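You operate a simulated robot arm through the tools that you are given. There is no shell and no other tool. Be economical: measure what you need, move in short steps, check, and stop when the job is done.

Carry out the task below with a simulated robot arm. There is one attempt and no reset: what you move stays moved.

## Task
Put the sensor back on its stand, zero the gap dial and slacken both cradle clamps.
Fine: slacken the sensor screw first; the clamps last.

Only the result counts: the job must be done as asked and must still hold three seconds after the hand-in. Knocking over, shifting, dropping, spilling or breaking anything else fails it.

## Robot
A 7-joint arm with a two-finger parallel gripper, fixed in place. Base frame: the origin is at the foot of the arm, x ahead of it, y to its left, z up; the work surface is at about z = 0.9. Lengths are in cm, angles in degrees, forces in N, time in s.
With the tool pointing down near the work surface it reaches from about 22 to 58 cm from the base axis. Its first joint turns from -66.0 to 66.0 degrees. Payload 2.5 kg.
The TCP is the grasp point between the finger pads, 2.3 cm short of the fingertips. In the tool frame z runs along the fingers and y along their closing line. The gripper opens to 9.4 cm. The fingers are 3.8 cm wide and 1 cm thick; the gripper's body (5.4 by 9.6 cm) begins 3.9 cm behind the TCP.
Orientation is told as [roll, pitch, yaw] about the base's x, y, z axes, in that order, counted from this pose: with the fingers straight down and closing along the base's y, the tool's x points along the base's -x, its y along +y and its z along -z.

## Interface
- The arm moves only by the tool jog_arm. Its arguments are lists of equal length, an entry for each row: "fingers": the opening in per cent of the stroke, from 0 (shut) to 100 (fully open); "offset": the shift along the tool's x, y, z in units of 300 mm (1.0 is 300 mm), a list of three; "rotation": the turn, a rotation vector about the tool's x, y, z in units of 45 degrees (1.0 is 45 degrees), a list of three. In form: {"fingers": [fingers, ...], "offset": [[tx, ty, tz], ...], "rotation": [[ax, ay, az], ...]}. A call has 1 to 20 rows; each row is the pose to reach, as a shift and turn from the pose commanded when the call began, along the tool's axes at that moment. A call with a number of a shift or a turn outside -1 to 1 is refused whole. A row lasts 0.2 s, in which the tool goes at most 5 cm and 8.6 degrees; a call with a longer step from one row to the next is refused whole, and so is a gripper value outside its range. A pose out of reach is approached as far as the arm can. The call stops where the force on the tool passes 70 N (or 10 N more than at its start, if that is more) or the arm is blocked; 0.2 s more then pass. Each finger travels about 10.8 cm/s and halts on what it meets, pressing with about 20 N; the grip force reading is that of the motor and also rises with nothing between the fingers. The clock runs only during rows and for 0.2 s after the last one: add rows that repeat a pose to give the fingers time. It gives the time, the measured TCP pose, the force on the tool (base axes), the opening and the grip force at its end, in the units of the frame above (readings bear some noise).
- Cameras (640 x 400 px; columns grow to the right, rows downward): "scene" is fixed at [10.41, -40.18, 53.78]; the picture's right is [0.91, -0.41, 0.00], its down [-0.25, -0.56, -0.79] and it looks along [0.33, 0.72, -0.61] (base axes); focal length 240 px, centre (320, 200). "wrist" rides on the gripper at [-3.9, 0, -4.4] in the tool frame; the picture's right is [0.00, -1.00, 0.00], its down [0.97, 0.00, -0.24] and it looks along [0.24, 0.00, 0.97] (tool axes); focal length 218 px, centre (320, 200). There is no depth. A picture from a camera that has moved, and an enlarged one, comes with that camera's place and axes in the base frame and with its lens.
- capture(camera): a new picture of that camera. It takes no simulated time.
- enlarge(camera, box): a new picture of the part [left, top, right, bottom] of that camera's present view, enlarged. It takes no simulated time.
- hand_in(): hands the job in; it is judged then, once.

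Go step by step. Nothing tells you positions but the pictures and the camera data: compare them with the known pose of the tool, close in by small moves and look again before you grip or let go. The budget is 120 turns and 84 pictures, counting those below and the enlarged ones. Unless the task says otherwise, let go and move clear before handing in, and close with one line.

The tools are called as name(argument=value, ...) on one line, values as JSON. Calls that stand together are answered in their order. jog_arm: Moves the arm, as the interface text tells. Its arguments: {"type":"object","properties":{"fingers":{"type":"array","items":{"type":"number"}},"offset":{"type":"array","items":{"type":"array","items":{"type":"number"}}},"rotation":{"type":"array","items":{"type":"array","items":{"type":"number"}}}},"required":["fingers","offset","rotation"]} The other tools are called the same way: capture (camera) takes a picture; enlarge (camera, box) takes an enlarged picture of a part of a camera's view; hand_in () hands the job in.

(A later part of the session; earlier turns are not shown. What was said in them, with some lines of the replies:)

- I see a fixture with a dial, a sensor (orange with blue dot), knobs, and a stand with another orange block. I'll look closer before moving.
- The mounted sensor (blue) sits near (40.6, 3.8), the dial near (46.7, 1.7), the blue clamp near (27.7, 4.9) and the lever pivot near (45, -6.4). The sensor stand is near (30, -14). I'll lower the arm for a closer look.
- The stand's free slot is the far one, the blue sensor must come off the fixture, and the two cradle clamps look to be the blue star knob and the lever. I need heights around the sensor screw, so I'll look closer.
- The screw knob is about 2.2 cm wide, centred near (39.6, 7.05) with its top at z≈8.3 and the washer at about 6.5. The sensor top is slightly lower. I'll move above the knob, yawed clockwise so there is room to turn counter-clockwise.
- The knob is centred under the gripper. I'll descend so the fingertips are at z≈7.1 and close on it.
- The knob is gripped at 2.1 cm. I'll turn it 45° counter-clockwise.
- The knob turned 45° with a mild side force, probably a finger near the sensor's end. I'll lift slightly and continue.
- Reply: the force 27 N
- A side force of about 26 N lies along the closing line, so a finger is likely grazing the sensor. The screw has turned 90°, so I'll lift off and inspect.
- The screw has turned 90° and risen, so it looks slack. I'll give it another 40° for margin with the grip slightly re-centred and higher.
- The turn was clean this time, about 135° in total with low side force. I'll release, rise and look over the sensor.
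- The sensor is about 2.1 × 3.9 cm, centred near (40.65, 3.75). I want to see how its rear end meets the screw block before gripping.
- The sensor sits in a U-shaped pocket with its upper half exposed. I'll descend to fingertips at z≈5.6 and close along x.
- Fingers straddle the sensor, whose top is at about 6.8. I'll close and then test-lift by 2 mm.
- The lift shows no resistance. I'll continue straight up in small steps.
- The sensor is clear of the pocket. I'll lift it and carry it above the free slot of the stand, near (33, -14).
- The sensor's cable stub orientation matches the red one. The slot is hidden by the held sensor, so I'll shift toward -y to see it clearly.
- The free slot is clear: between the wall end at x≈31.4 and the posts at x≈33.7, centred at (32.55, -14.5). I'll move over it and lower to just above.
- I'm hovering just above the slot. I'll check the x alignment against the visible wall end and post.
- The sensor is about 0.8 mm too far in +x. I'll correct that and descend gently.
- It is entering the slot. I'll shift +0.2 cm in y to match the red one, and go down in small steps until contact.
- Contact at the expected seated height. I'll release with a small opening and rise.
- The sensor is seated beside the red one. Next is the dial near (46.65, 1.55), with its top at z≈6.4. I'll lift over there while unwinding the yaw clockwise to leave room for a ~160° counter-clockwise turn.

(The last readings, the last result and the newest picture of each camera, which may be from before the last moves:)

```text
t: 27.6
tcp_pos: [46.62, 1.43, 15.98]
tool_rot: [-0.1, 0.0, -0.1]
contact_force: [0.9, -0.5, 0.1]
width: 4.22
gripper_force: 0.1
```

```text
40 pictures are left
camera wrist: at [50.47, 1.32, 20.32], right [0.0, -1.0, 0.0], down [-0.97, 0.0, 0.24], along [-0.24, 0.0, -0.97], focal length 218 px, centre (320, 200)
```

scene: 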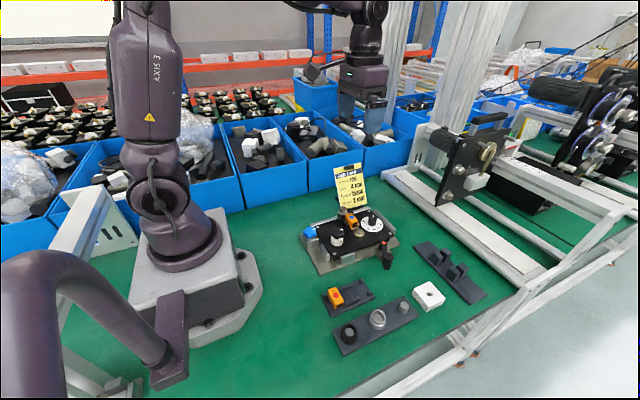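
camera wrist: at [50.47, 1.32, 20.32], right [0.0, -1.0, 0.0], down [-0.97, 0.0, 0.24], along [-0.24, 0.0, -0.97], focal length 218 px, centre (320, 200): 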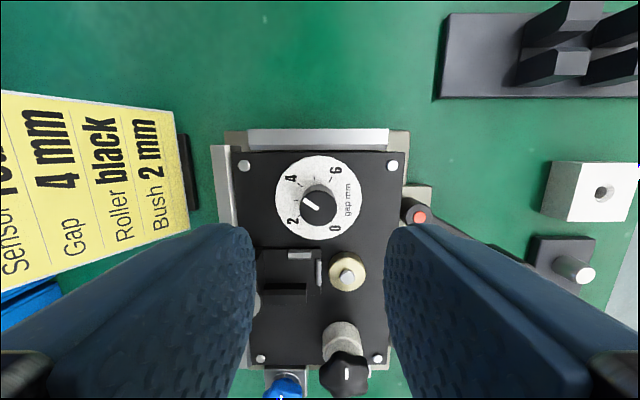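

The dial knob is centred under the tool. I'll measure the pointer and ticks, and unwind further.

enlarge(camera="wrist", box=[265, 145, 375, 245])

jog_arm(fingers=[45, 45, 45, 45, 45, 45], offset=[[0, 0.003, 0], [0, 0.003, 0], [0, 0.003, 0.05], [0, 0.003, 0.08], [0, 0.003, 0.1], [0, 0.003, 0.12]], rotation=[[0, 0, 0.17], [0, 0, 0.34], [0, 0, 0.51], [0, 0, 0.68], [0, 0, 0.85], [0, 0, 1]])

jog_arm(fingers=[45, 45, 45, 45, 45, 45], offset=[[0, 0, 0], [0, 0, 0], [0, 0, 0], [0, 0, 0.05], [0, 0, 0.08], [0, 0, 0.08]], rotation=[[0, 0, 0.17], [0, 0, 0.34], [0, 0, 0.51], [0, 0, 0.68], [0, 0, 0.8], [0, 0, 0.8]])

capture(camera="wrist")

```text
4.00 times, centred on (320, 195) of wrist
camera zoom: at [50.47, 1.32, 20.32], right [0.0, -1.0, 0.0], down [-0.97, 0.0, 0.24], along [-0.24, 0.0, -0.97], focal length 873 px, centre (320, 220)
```

zoom: 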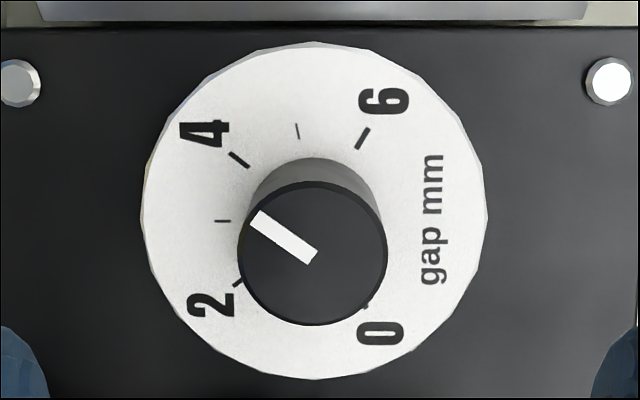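

```text
t: 29.0
tcp_pos: [46.56, 1.31, 12.37]
tool_rot: [0.0, 0.0, -45.2]
contact_force: [-0.3, -0.5, 0.6]
width: 4.23
gripper_force: 0.0
```

```text
t: 30.4
tcp_pos: [46.54, 1.49, 10.03]
tool_rot: [0.0, 0.0, -81.1]
contact_force: [-0.3, 0.4, -0.1]
width: 4.23
gripper_force: 0.1
```

```text
38 pictures are left
camera wrist: at [47.19, -2.43, 14.4], right [-0.99, -0.15, 0.0], down [-0.15, 0.96, 0.24], along [-0.04, 0.24, -0.97], focal length 218 px, centre (320, 200)
```

wrist: 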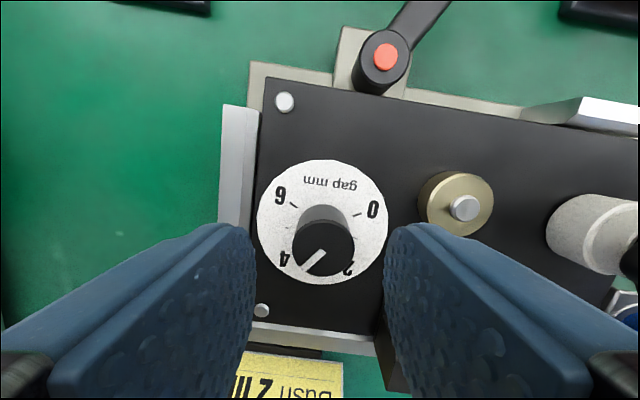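

Ticks are 40° apart with 0 at the lower right, and the pointer is at about 4, so I need roughly 158° counter-clockwise. I'll descend and grip the dial knob.

jog_arm(fingers=[45, 45, 45, 30, 15, 10, 10], offset=[[0, -0.004, 0.05], [0, -0.004, 0.085], [0, -0.004, 0.1], [0, -0.004, 0.1], [0, -0.004, 0.1], [0, -0.004, 0.1], [0, -0.004, 0.1]], rotation=[[0, 0, 0], [0, 0, 0], [0, 0, 0], [0, 0, 0], [0, 0, 0], [0, 0, 0], [0, 0, 0]])

capture(camera="wrist")

enlarge(camera="scene", box=[325, 180, 405, 240])

```text
t: 32.0
tcp_pos: [46.69, 1.45, 7.01]
tool_rot: [0.0, -0.1, -81.0]
contact_force: [4.4, -0.8, 0.0]
width: 2.42
gripper_force: 20.1
```

```text
37 pictures are left
camera wrist: at [47.08, -2.49, 11.36], right [-0.99, -0.16, 0.0], down [-0.15, 0.96, 0.24], along [-0.04, 0.24, -0.97], focal length 218 px, centre (320, 200)
```

wrist: 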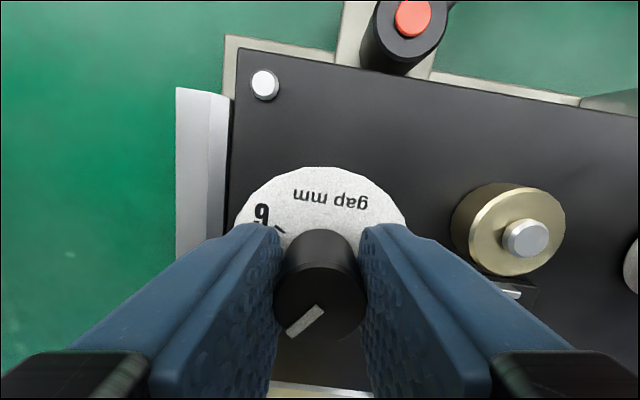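

```text
6.67 times, centred on (365, 210) of scene
camera zoom: at [10.41, -40.18, 53.78], right [0.91, -0.41, 0.0], down [-0.25, -0.56, -0.79], along [0.33, 0.72, -0.61], focal length 1597 px, centre (20, 133)
```

zoom: 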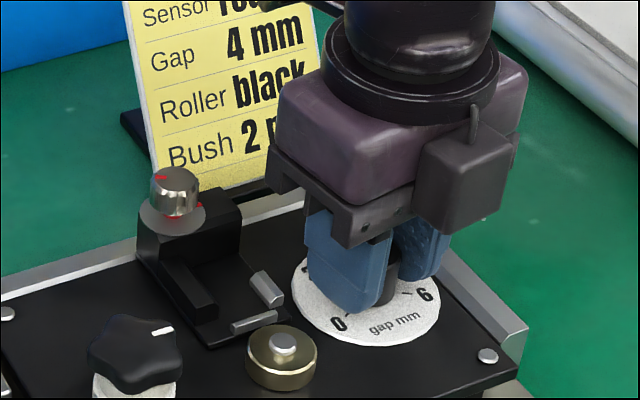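

Knob gripped at 2.4 cm. I'll turn it counter-clockwise, 135° to start with.

jog_arm(fingers=[10, 10, 10, 10, 10, 10], offset=[[0, 0, 0], [0, 0, 0], [0, 0, 0], [0, 0, 0], [0, 0, 0], [0, 0, 0]], rotation=[[0, 0, -0.17], [0, 0, -0.34], [0, 0, -0.51], [0, 0, -0.68], [0, 0, -0.85], [0, 0, -1]])

jog_arm(fingers=[10, 10, 10, 10, 10, 10], offset=[[0, 0, 0], [0, 0, 0], [0, 0, 0], [0, 0, 0], [0, 0, 0], [0, 0, 0]], rotation=[[0, 0, -0.17], [0, 0, -0.34], [0, 0, -0.51], [0, 0, -0.68], [0, 0, -0.85], [0, 0, -1]])

jog_arm(fingers=[10, 10, 10, 10, 10, 10, 10], offset=[[0, 0, 0], [0, 0, 0], [0, 0, 0], [0, 0, 0], [0, 0, 0], [0, 0, 0], [0, 0, 0]], rotation=[[0, 0, -0.17], [0, 0, -0.34], [0, 0, -0.51], [0, 0, -0.68], [0, 0, -0.85], [0, 0, -1], [0, 0, -1]])

capture(camera="wrist")

```text
t: 33.4
tcp_pos: [46.56, 1.42, 6.98]
tool_rot: [0.0, 0.0, -35.7]
contact_force: [14.7, 0.5, -7.8]
width: 2.44
gripper_force: 19.6
```

```text
t: 34.8
tcp_pos: [46.67, 1.6, 7.19]
tool_rot: [0.1, -0.1, 9.3]
contact_force: [10.0, 10.5, -0.2]
width: 2.43
gripper_force: 20.2
```

```text
t: 36.4
tcp_pos: [46.46, 1.42, 7.0]
tool_rot: [0.1, -0.1, 54.2]
contact_force: [1.4, 13.9, 13.1]
width: 2.39
gripper_force: 20.1
```

```text
35 pictures are left
camera wrist: at [48.73, 4.59, 11.35], right [0.81, -0.59, 0.0], down [-0.57, -0.79, 0.24], along [-0.14, -0.19, -0.97], focal length 218 px, centre (320, 200)
```

wrist: 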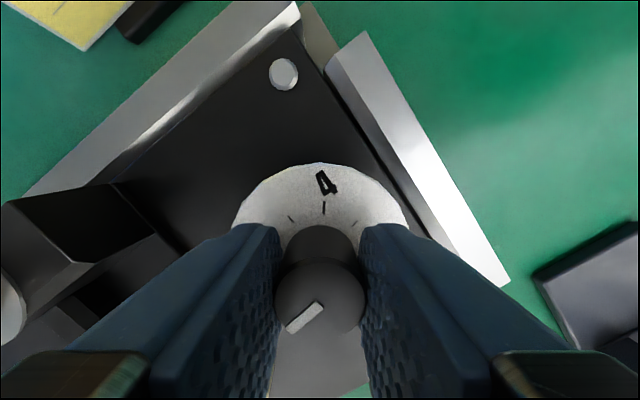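

The pointer moves with the gripper without slipping. I'll turn the remaining ~27°, then release and verify.

jog_arm(fingers=[10, 10, 10, 10, 10, 25, 45, 45, 45, 45], offset=[[0, 0, 0], [0, 0, 0], [0, 0, 0], [0, 0, 0], [0, 0, 0], [0, 0, 0], [0, 0, -0.03], [0, 0, -0.15], [0, 0, -0.28], [0, 0, -0.28]], rotation=[[0, 0, -0.17], [0, 0, -0.34], [0, 0, -0.5], [0, 0, -0.6], [0, 0, -0.6], [0, 0, -0.6], [0, 0, -0.6], [0, 0, -0.6], [0, 0, -0.6], [0, 0, -0.6]])

enlarge(camera="wrist", box=[265, 155, 375, 255])

enlarge(camera="scene", box=[350, 200, 400, 235])

```text
t: 38.6
tcp_pos: [46.55, 1.35, 15.33]
tool_rot: [0.0, -0.1, 81.0]
contact_force: [0.4, 0.0, -0.7]
width: 4.25
gripper_force: 0.1
```

```text
4.00 times, centred on (320, 205) of wrist
camera zoom: at [47.0, 5.17, 19.73], right [0.99, -0.16, 0.0], down [-0.15, -0.96, 0.24], along [-0.04, -0.24, -0.97], focal length 873 px, centre (320, 180)
```

zoom: 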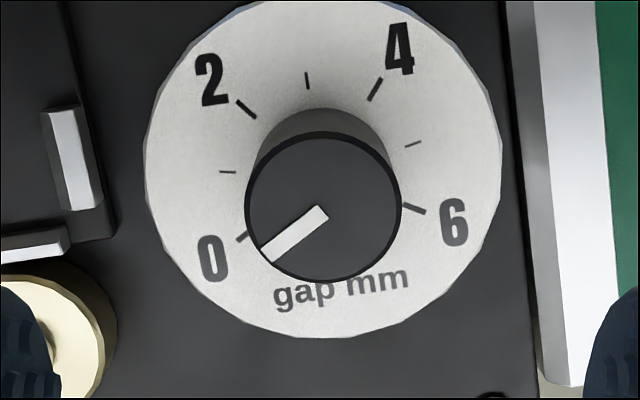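

```text
11.43 times, centred on (375, 218) of scene
camera zoom: at [10.41, -40.18, 53.78], right [0.91, -0.41, 0.0], down [-0.25, -0.56, -0.79], along [0.33, 0.72, -0.61], focal length 2738 px, centre (-309, 0)
```

zoom: 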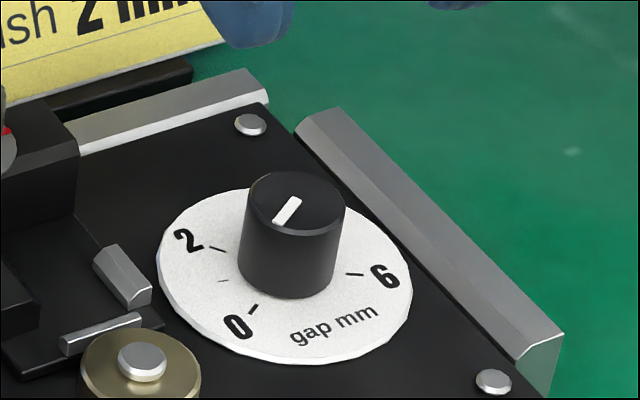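

The pointer is very near 0, but I want a precise reading.

enlarge(camera="wrist", box=[296, 180, 346, 230])

```text
8.00 times, centred on (321, 205) of wrist
camera zoom: at [47.0, 5.17, 19.73], right [0.99, -0.16, 0.0], down [-0.15, -0.96, 0.24], along [-0.04, -0.24, -0.97], focal length 1746 px, centre (312, 160)
```

zoom: 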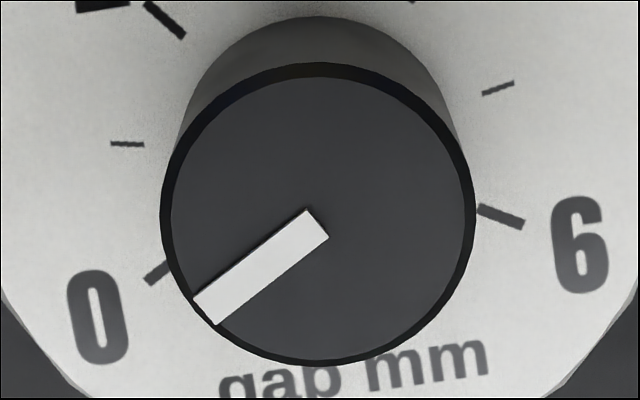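

The bar is aligned with 0 to within a degree, so the dial is done. Now the clamps: the blue star knob is near (27.6, 4.86) with its top at z≈5.05. I'll move over it while unwinding the yaw.

jog_arm(fingers=[60, 65, 65, 65, 65, 65], offset=[[-0.003, 0.12, 0], [-0.006, 0.25, 0], [-0.01, 0.38, 0], [-0.014, 0.51, 0], [-0.017, 0.62, 0], [-0.017, 0.642, 0]], rotation=[[0, 0, 0.17], [0, 0, 0.34], [0, 0, 0.51], [0, 0, 0.68], [0, 0, 0.85], [0, 0, 1]])

jog_arm(fingers=[65, 65, 65, 65, 65], offset=[[0, 0, 0], [0, 0, 0], [0, 0, 0], [0, 0, 0.03], [0, 0, 0.05]], rotation=[[0, 0, 0.17], [0, 0, 0.34], [0, 0, 0.51], [0, 0, 0.68], [0, 0, 0.8]])

capture(camera="wrist")

enlarge(camera="scene", box=[290, 200, 370, 260])

```text
t: 40.0
tcp_pos: [27.5, 5.06, 15.47]
tool_rot: [0.0, -0.1, 35.8]
contact_force: [0.9, -0.4, -0.2]
width: 6.11
gripper_force: 0.1
```

```text
t: 41.2
tcp_pos: [27.51, 4.85, 13.83]
tool_rot: [0.1, 0.0, -0.2]
contact_force: [0.6, -0.2, -0.3]
width: 6.08
gripper_force: 0.0
```

```text
31 pictures are left
camera wrist: at [31.38, 4.89, 18.2], right [0.0, -1.0, 0.0], down [-0.97, 0.0, 0.24], along [-0.24, 0.0, -0.97], focal length 218 px, centre (320, 200)
```

wrist: 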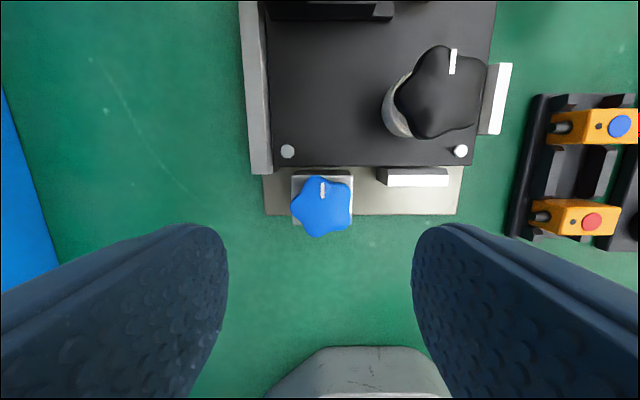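

```text
6.67 times, centred on (330, 230) of scene
camera zoom: at [10.41, -40.18, 53.78], right [0.91, -0.41, 0.0], down [-0.25, -0.56, -0.79], along [0.33, 0.72, -0.61], focal length 1597 px, centre (253, 0)
```

zoom: 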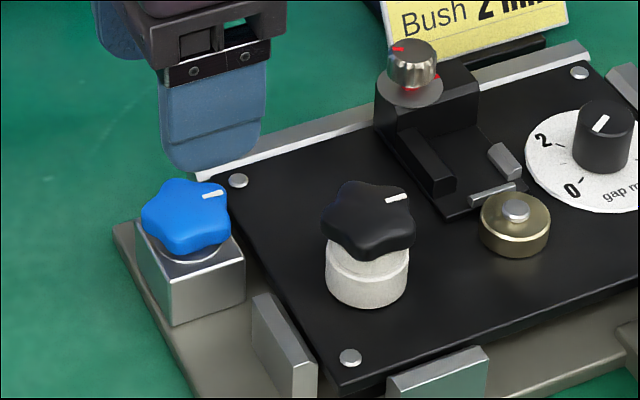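

The blue knob is centred, with the plate top at about z 3.5, so tips at 4.2 are safe. I'll yaw to -54° so that one lobe faces a pad, then descend and grip.

jog_arm(fingers=[60, 60, 60, 60, 60, 60], offset=[[-0.003, 0, 0.05], [-0.003, 0, 0.1], [-0.003, 0, 0.13], [-0.003, 0, 0.15], [-0.003, 0, 0.15], [-0.003, 0, 0.15]], rotation=[[0, 0, 0.17], [0, 0, 0.34], [0, 0, 0.51], [0, 0, 0.68], [0, 0, 0.85], [0, 0, 1]])

jog_arm(fingers=[60, 60, 60], offset=[[0, 0, 0], [0, 0, 0], [0, 0, 0]], rotation=[[0, 0, 0.15], [0, 0, 0.2], [0, 0, 0.2]])

capture(camera="wrist")

```text
t: 42.6
tcp_pos: [27.66, 4.96, 9.2]
tool_rot: [0.0, 0.1, -45.2]
contact_force: [-0.1, 0.5, -0.7]
width: 5.65
gripper_force: 0.0
```

```text
t: 43.4
tcp_pos: [27.69, 4.99, 9.23]
tool_rot: [0.0, 0.0, -54.1]
contact_force: [-0.2, 0.7, 0.2]
width: 5.64
gripper_force: 0.2
```

```text
29 pictures are left
camera wrist: at [29.91, 1.73, 13.66], right [-0.81, -0.59, 0.0], down [-0.57, 0.79, 0.24], along [-0.14, 0.19, -0.97], focal length 218 px, centre (320, 200)
```

wrist: 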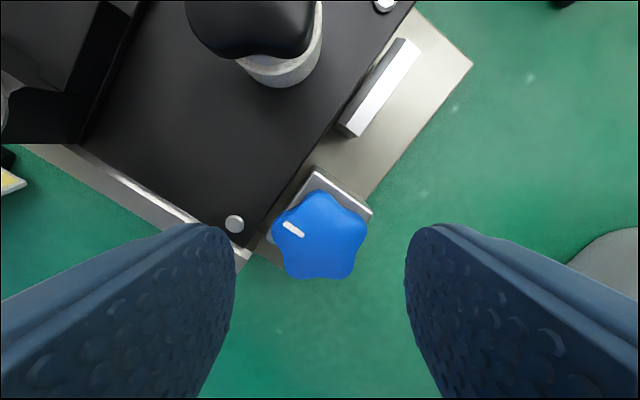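

Lobes currently face both pads symmetrically. I'll add 18° for a firmer lobe-to-valley grip, descend and close.

jog_arm(fingers=[60, 60, 60, 60, 45, 35, 30, 30], offset=[[0, 0, 0.03], [0, 0, 0.06], [0, 0, 0.08], [0, 0, 0.09], [0, 0, 0.09], [0, 0, 0.09], [0, 0, 0.09], [0, 0, 0.09]], rotation=[[0, 0, 0.17], [0, 0, 0.34], [0, 0, 0.4], [0, 0, 0.4], [0, 0, 0.4], [0, 0, 0.4], [0, 0, 0.4], [0, 0, 0.4]])

capture(camera="wrist")

```text
t: 45.2
tcp_pos: [27.75, 4.93, 6.52]
tool_rot: [0.1, 0.1, -72.0]
contact_force: [8.0, 1.2, -3.0]
width: 3.62
gripper_force: 45.2
```

```text
28 pictures are left
camera wrist: at [28.92, 1.15, 11.0], right [-0.95, -0.31, 0.0], down [-0.3, 0.92, 0.24], along [-0.07, 0.23, -0.97], focal length 218 px, centre (320, 200)
```

wrist: 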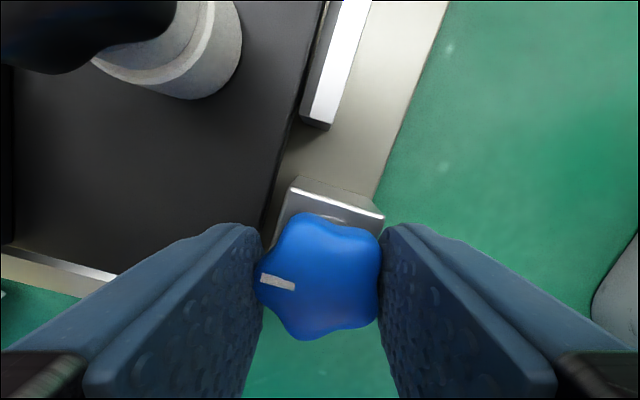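

Gripped at 3.6 cm. I'll turn it counter-clockwise, first 90°.

jog_arm(fingers=[25, 25, 25, 25, 25, 25], offset=[[0, 0, 0], [0, 0, 0], [0, 0, 0], [0, 0, 0], [0, 0, 0], [0, 0, 0]], rotation=[[0, 0, -0.17], [0, 0, -0.34], [0, 0, -0.51], [0, 0, -0.68], [0, 0, -0.85], [0, 0, -1]])

jog_arm(fingers=[25, 25, 25, 25, 25, 25], offset=[[0, 0, 0], [0, 0, 0], [0, 0, 0], [0, 0, 0], [0, 0, 0], [0, 0, 0]], rotation=[[0, 0, -0.17], [0, 0, -0.34], [0, 0, -0.51], [0, 0, -0.68], [0, 0, -0.85], [0, 0, -1]])

capture(camera="wrist")

```text
t: 46.6
tcp_pos: [27.72, 4.98, 6.77]
tool_rot: [-0.1, 0.0, -26.9]
contact_force: [10.0, -4.5, 0.0]
width: 3.58
gripper_force: 45.3
```

```text
t: 48.0
tcp_pos: [27.57, 4.88, 6.72]
tool_rot: [-0.1, 0.0, 17.9]
contact_force: [3.5, -22.8, 48.5]
width: 3.61
gripper_force: 45.0
```

```text
27 pictures are left
camera wrist: at [31.36, 5.95, 11.1], right [0.31, -0.95, 0.0], down [-0.92, -0.3, 0.24], along [-0.23, -0.08, -0.97], focal length 218 px, centre (320, 200)
```

wrist: 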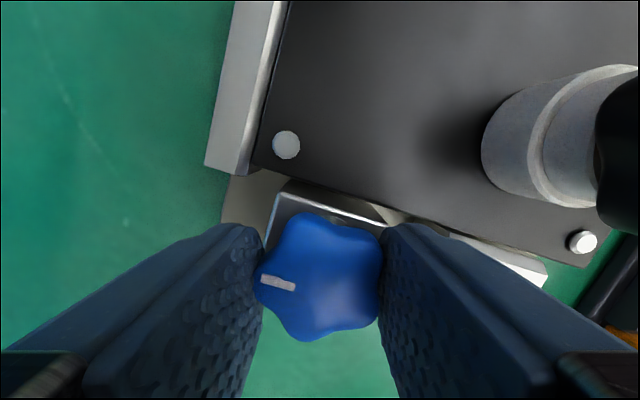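

The turn works, but the knob is climbing on its thread and pushing up with 48 N. I'll follow it up a few mm and continue another 45°.

jog_arm(fingers=[25, 25, 25, 25, 25, 25, 25, 25], offset=[[0, 0, -0.012], [0, 0, -0.014], [0, 0, -0.016], [0, 0, -0.018], [0, 0, -0.02], [0, 0, -0.022], [0, 0, -0.024], [0, 0, -0.024]], rotation=[[0, 0, 0], [0, 0, -0.17], [0, 0, -0.34], [0, 0, -0.51], [0, 0, -0.68], [0, 0, -0.85], [0, 0, -1], [0, 0, -1]])

capture(camera="wrist")

```text
t: 49.8
tcp_pos: [27.7, 4.78, 7.39]
tool_rot: [-0.1, 0.2, 62.9]
contact_force: [24.4, -24.9, -40.9]
width: 3.62
gripper_force: 44.9
```

```text
26 pictures are left
camera wrist: at [29.47, 8.14, 11.74], right [0.89, -0.46, 0.0], down [-0.44, -0.86, 0.24], along [-0.11, -0.22, -0.97], focal length 218 px, centre (320, 200)
```

wrist: 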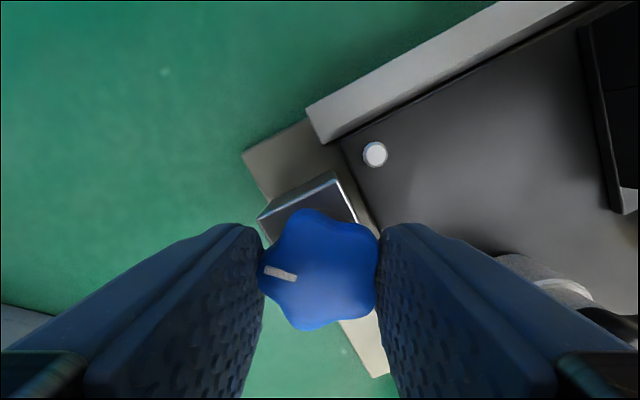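

Turned 135° in total. I'll ease back down slightly, release, rise and inspect.

jog_arm(fingers=[25, 40, 55, 60, 60, 60], offset=[[0, 0, 0.009], [0, 0, 0.009], [0, 0, 0], [0, 0, -0.1], [0, 0, -0.22], [0, 0, -0.22]], rotation=[[0, 0, 0], [0, 0, 0], [0, 0, 0], [0, 0, 0], [0, 0, 0], [0, 0, 0]])

enlarge(camera="scene", box=[290, 200, 400, 280])

capture(camera="wrist")

```text
t: 51.2
tcp_pos: [27.41, 5.14, 14.08]
tool_rot: [0.0, 0.0, 63.0]
contact_force: [0.0, 0.2, -1.5]
width: 5.65
gripper_force: 0.1
```

```text
5.00 times, centred on (345, 240) of scene
camera zoom: at [10.41, -40.18, 53.78], right [0.91, -0.41, 0.0], down [-0.25, -0.56, -0.79], along [0.33, 0.72, -0.61], focal length 1198 px, centre (195, 0)
```

zoom: 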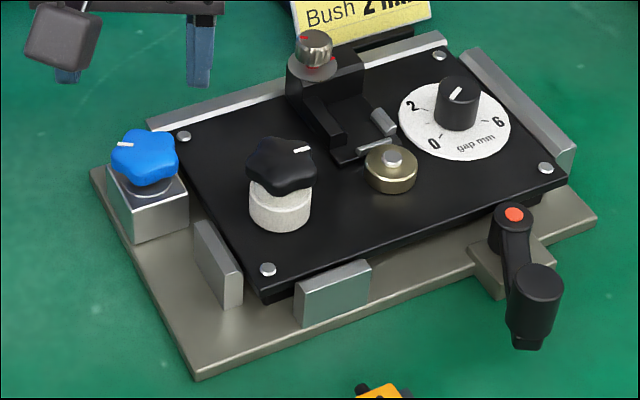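

```text
24 pictures are left
camera wrist: at [29.14, 8.4, 18.42], right [0.89, -0.45, 0.0], down [-0.44, -0.87, 0.24], along [-0.11, -0.21, -0.97], focal length 218 px, centre (320, 200)
```

wrist: 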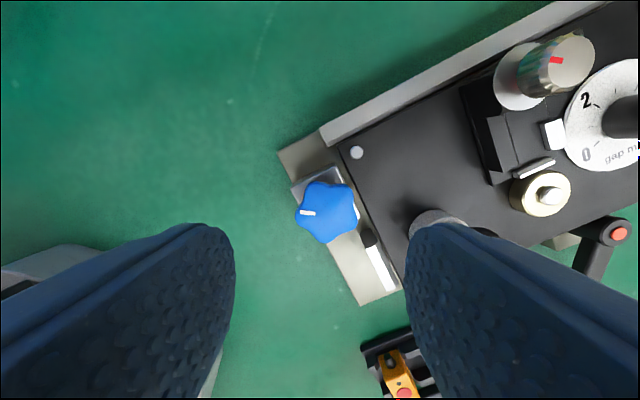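

The blue clamp knob is up and slack. Next is the lever: pivot near (45.06, -6.35), handle top near (41.6, -12.4, 7.0), radius about 7 cm. I'll move above the handle.

jog_arm(fingers=[60, 60, 60, 60, 60, 60], offset=[[0.06, -0.13, -0.02], [0.12, -0.27, -0.03], [0.18, -0.41, -0.03], [0.24, -0.55, -0.01], [0.3, -0.67, 0.0], [0.306, -0.687, 0.03]], rotation=[[0, 0, 0.07], [0, 0, 0.07], [0, 0, 0.07], [0, 0, 0.07], [0, 0, 0.07], [0, 0, 0.07]])

capture(camera="wrist")

enlarge(camera="scene", box=[365, 210, 435, 260])

```text
t: 52.6
tcp_pos: [41.71, -12.52, 13.09]
tool_rot: [0.0, 0.0, 59.9]
contact_force: [-0.3, -0.9, 0.1]
width: 5.63
gripper_force: 0.1
```

```text
23 pictures are left
camera wrist: at [43.62, -9.26, 17.52], right [0.86, -0.5, 0.0], down [-0.49, -0.84, 0.24], along [-0.12, -0.21, -0.97], focal length 218 px, centre (320, 200)
```

wrist: 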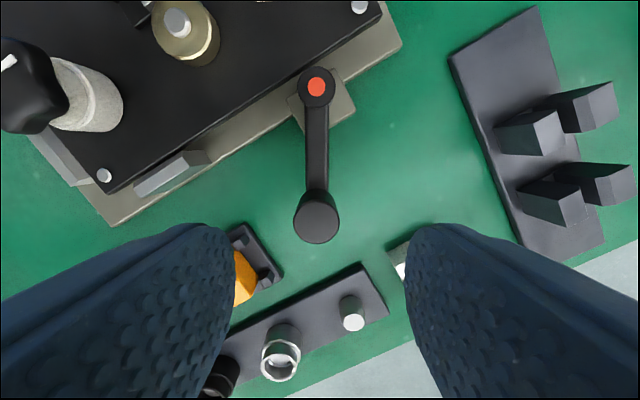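

```text
8.00 times, centred on (400, 235) of scene
camera zoom: at [10.41, -40.18, 53.78], right [0.91, -0.41, 0.0], down [-0.25, -0.56, -0.79], along [0.33, 0.72, -0.61], focal length 1917 px, centre (-320, -80)
```

zoom: 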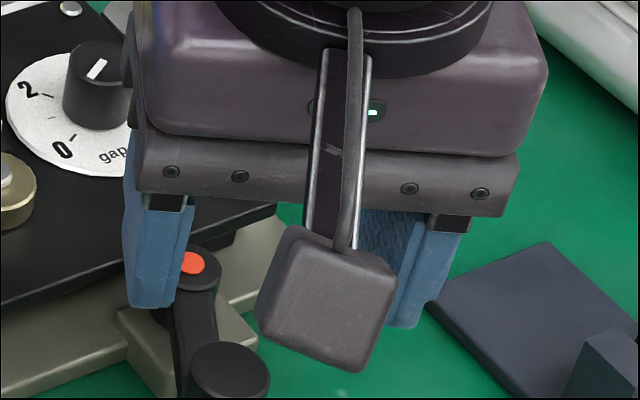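

The handle is centred. I'll descend around it and grip.

jog_arm(fingers=[55, 50, 50, 50, 30, 15, 10, 10], offset=[[0, 0.005, 0.07], [0, 0.005, 0.13], [0, 0.005, 0.17], [0, 0.005, 0.19], [0, 0.005, 0.19], [0, 0.005, 0.19], [0, 0.005, 0.19], [0, 0.005, 0.19]], rotation=[[0, 0, 0], [0, 0, 0], [0, 0, 0], [0, 0, 0], [0, 0, 0], [0, 0, 0], [0, 0, 0], [0, 0, 0]])

capture(camera="wrist")

```text
t: 54.4
tcp_pos: [41.65, -12.56, 7.38]
tool_rot: [0.0, -0.2, 59.7]
contact_force: [-0.3, 1.0, -5.7]
width: 2.33
gripper_force: 45.0
```

```text
21 pictures are left
camera wrist: at [43.57, -9.2, 11.78], right [0.86, -0.5, 0.0], down [-0.49, -0.84, 0.24], along [-0.12, -0.21, -0.97], focal length 218 px, centre (320, 200)
```

wrist: 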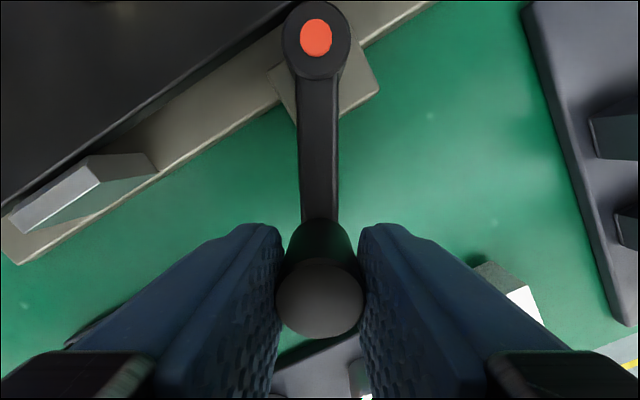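

Gripped with the pivot straight ahead, about 7.05 cm away. I'll swing the lever counter-clockwise along its arc by 45°.

jog_arm(fingers=[10, 10, 10, 10, 10, 10, 10], offset=[[-0.002, -0.0307, 0], [-0.008, -0.0608, 0], [-0.0179, -0.0899, 0], [-0.0315, -0.1175, 0], [-0.0486, -0.1431, 0], [-0.0688, -0.1662, 0], [-0.0688, -0.1662, 0]], rotation=[[0, 0, -0.1667], [0, 0, -0.3333], [0, 0, -0.5], [0, 0, -0.6667], [0, 0, -0.8333], [0, 0, -1], [0, 0, -1]])

capture(camera="wrist")

```text
t: 56.0
tcp_pos: [47.08, -13.08, 7.51]
tool_rot: [0.0, -0.2, 105.0]
contact_force: [1.7, 16.2, -8.0]
width: 2.3
gripper_force: 45.1
```

```text
20 pictures are left
camera wrist: at [46.03, -9.45, 11.8], right [0.97, 0.26, 0.0], down [0.25, -0.94, 0.24], along [0.06, -0.23, -0.97], focal length 218 px, centre (320, 200)
```

wrist: 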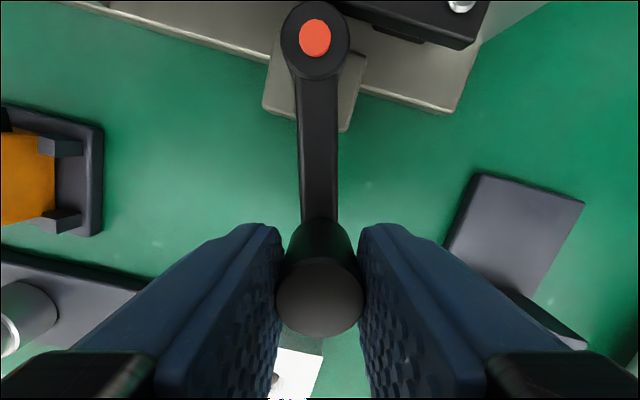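

The swing is smooth. I'll do another 40° the same way.

jog_arm(fingers=[10, 10, 10, 10, 10, 10, 10], offset=[[-0.005, -0.0307, 0], [-0.011, -0.0608, 0], [-0.0209, -0.0899, 0], [-0.0345, -0.1175, 0], [-0.0486, -0.1395, 0], [-0.058, -0.1515, 0], [-0.058, -0.1515, 0]], rotation=[[0, 0, -0.1667], [0, 0, -0.3333], [0, 0, -0.5], [0, 0, -0.6667], [0, 0, -0.8], [0, 0, -0.89], [0, 0, -0.89]])

capture(camera="wrist")

```text
t: 57.6
tcp_pos: [50.75, -10.86, 7.35]
tool_rot: [0.8, -0.5, 144.8]
contact_force: [-45.4, -9.6, 23.9]
width: 2.35
gripper_force: 44.9
```

```text
19 pictures are left
camera wrist: at [47.58, -8.65, 11.79], right [0.58, 0.82, -0.01], down [0.8, -0.56, 0.23], along [0.18, -0.15, -0.97], focal length 218 px, centre (320, 200)
```

wrist: 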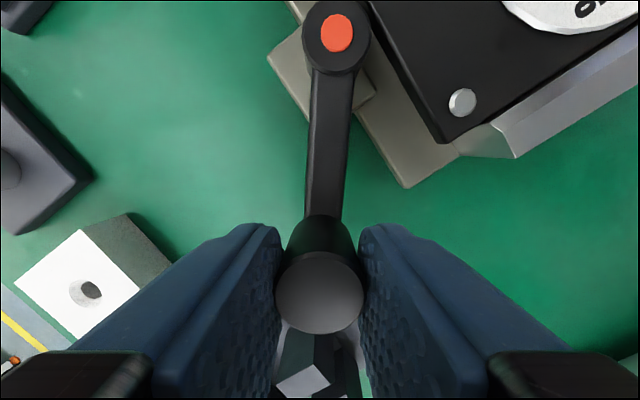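

Force rose and the lever now lags the gripper: it has reached its end stop after about 80° of swing. I'll ease back slightly, release and rise.

jog_arm(fingers=[10, 10, 30, 40, 40, 40, 40, 40], offset=[[0, 0.008, 0], [0, 0.014, 0], [0, 0.014, 0], [0, 0.014, 0], [0, 0.014, -0.1], [0, 0.014, -0.22], [0, 0.014, -0.32], [0, 0.014, -0.32]], rotation=[[0, 0, 0], [0, 0, 0], [0, 0, 0], [0, 0, 0], [0, 0, 0], [0, 0, 0], [0, 0, 0], [0, 0, 0]])

capture(camera="wrist")

enlarge(camera="scene", box=[290, 180, 450, 320])

```text
t: 59.4
tcp_pos: [50.73, -10.72, 17.04]
tool_rot: [0.0, -0.1, 144.9]
contact_force: [-0.5, -0.8, -0.1]
width: 3.75
gripper_force: 0.1
```

```text
18 pictures are left
camera wrist: at [47.54, -8.42, 21.5], right [0.57, 0.82, 0.0], down [0.79, -0.56, 0.24], along [0.2, -0.14, -0.97], focal length 218 px, centre (320, 200)
```

wrist: 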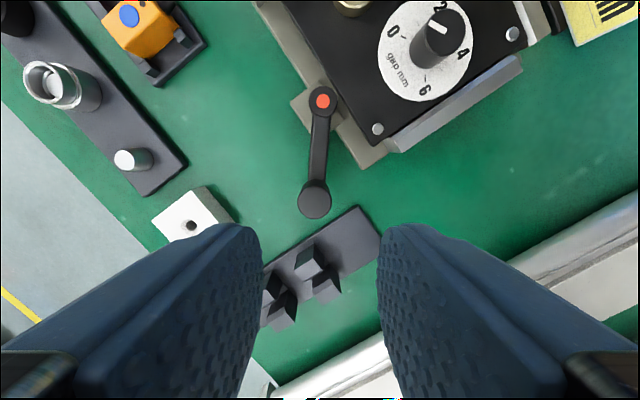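

```text
2.86 times, centred on (370, 250) of scene
camera zoom: at [10.41, -40.18, 53.78], right [0.91, -0.41, 0.0], down [-0.25, -0.56, -0.79], along [0.33, 0.72, -0.61], focal length 685 px, centre (177, 57)
```

zoom: 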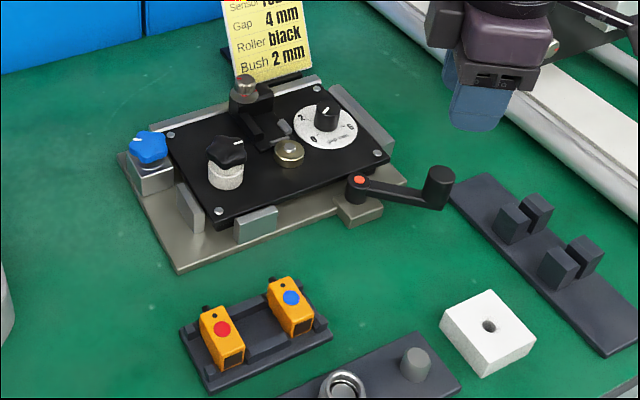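

Both clamps have been turned and the lever swung out to its stop. I'll do final checks of the dial and sensor.

enlarge(camera="wrist", box=[370, 0, 480, 105])

enlarge(camera="scene", box=[325, 195, 405, 245])

enlarge(camera="scene", box=[310, 265, 390, 325])

```text
3.81 times, centred on (425, 52) of wrist
camera zoom: at [47.54, -8.42, 21.5], right [0.57, 0.82, 0.0], down [0.79, -0.56, 0.24], along [0.2, -0.14, -0.97], focal length 832 px, centre (-80, 762)
```

zoom: 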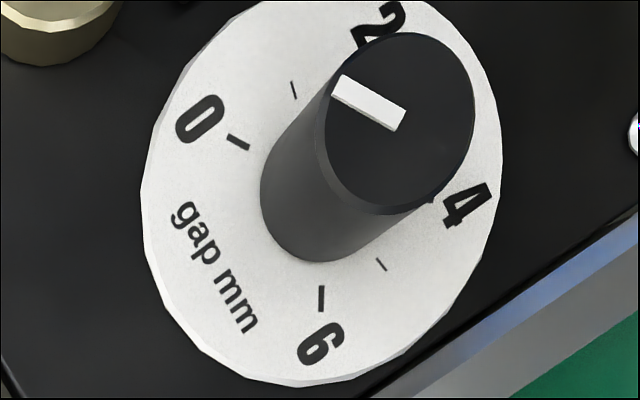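

```text
8.00 times, centred on (365, 220) of scene
camera zoom: at [10.41, -40.18, 53.78], right [0.91, -0.41, 0.0], down [-0.25, -0.56, -0.79], along [0.33, 0.72, -0.61], focal length 1917 px, centre (-40, 40)
```

zoom: 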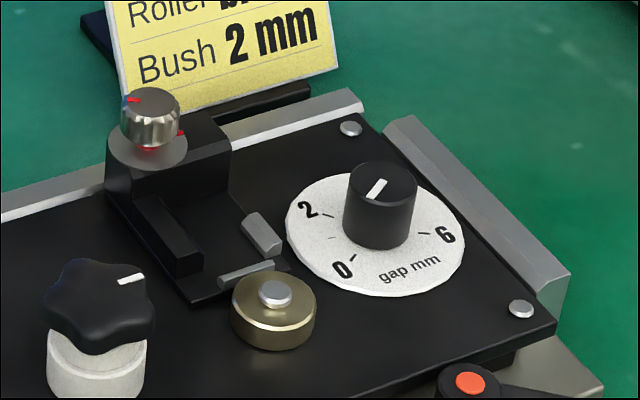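

```text
6.67 times, centred on (350, 295) of scene
camera zoom: at [10.41, -40.18, 53.78], right [0.91, -0.41, 0.0], down [-0.25, -0.56, -0.79], along [0.33, 0.72, -0.61], focal length 1597 px, centre (120, -433)
```

zoom: 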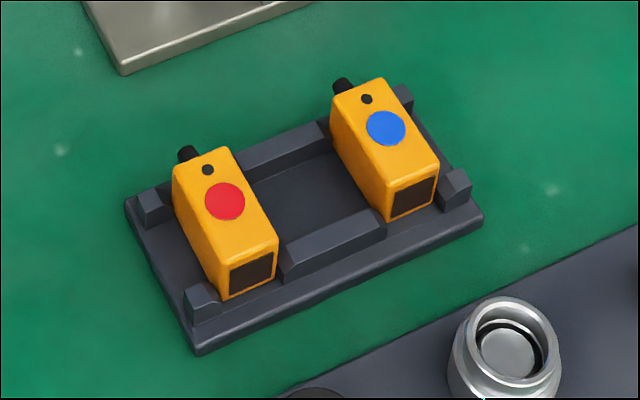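

The dial bar is parallel to the 0 tick, the sensor is seated in its stand, the screw and both clamps are slack, and the arm is clear. I'm handing in.

hand_in()

```text
The job is handed in.
```

I slackened the sensor screw first and put the blue sensor back on its stand. Then I set the gap dial to 0 and slackened both cradle clamps last: the blue knob by about 135° and the lever to its stop.
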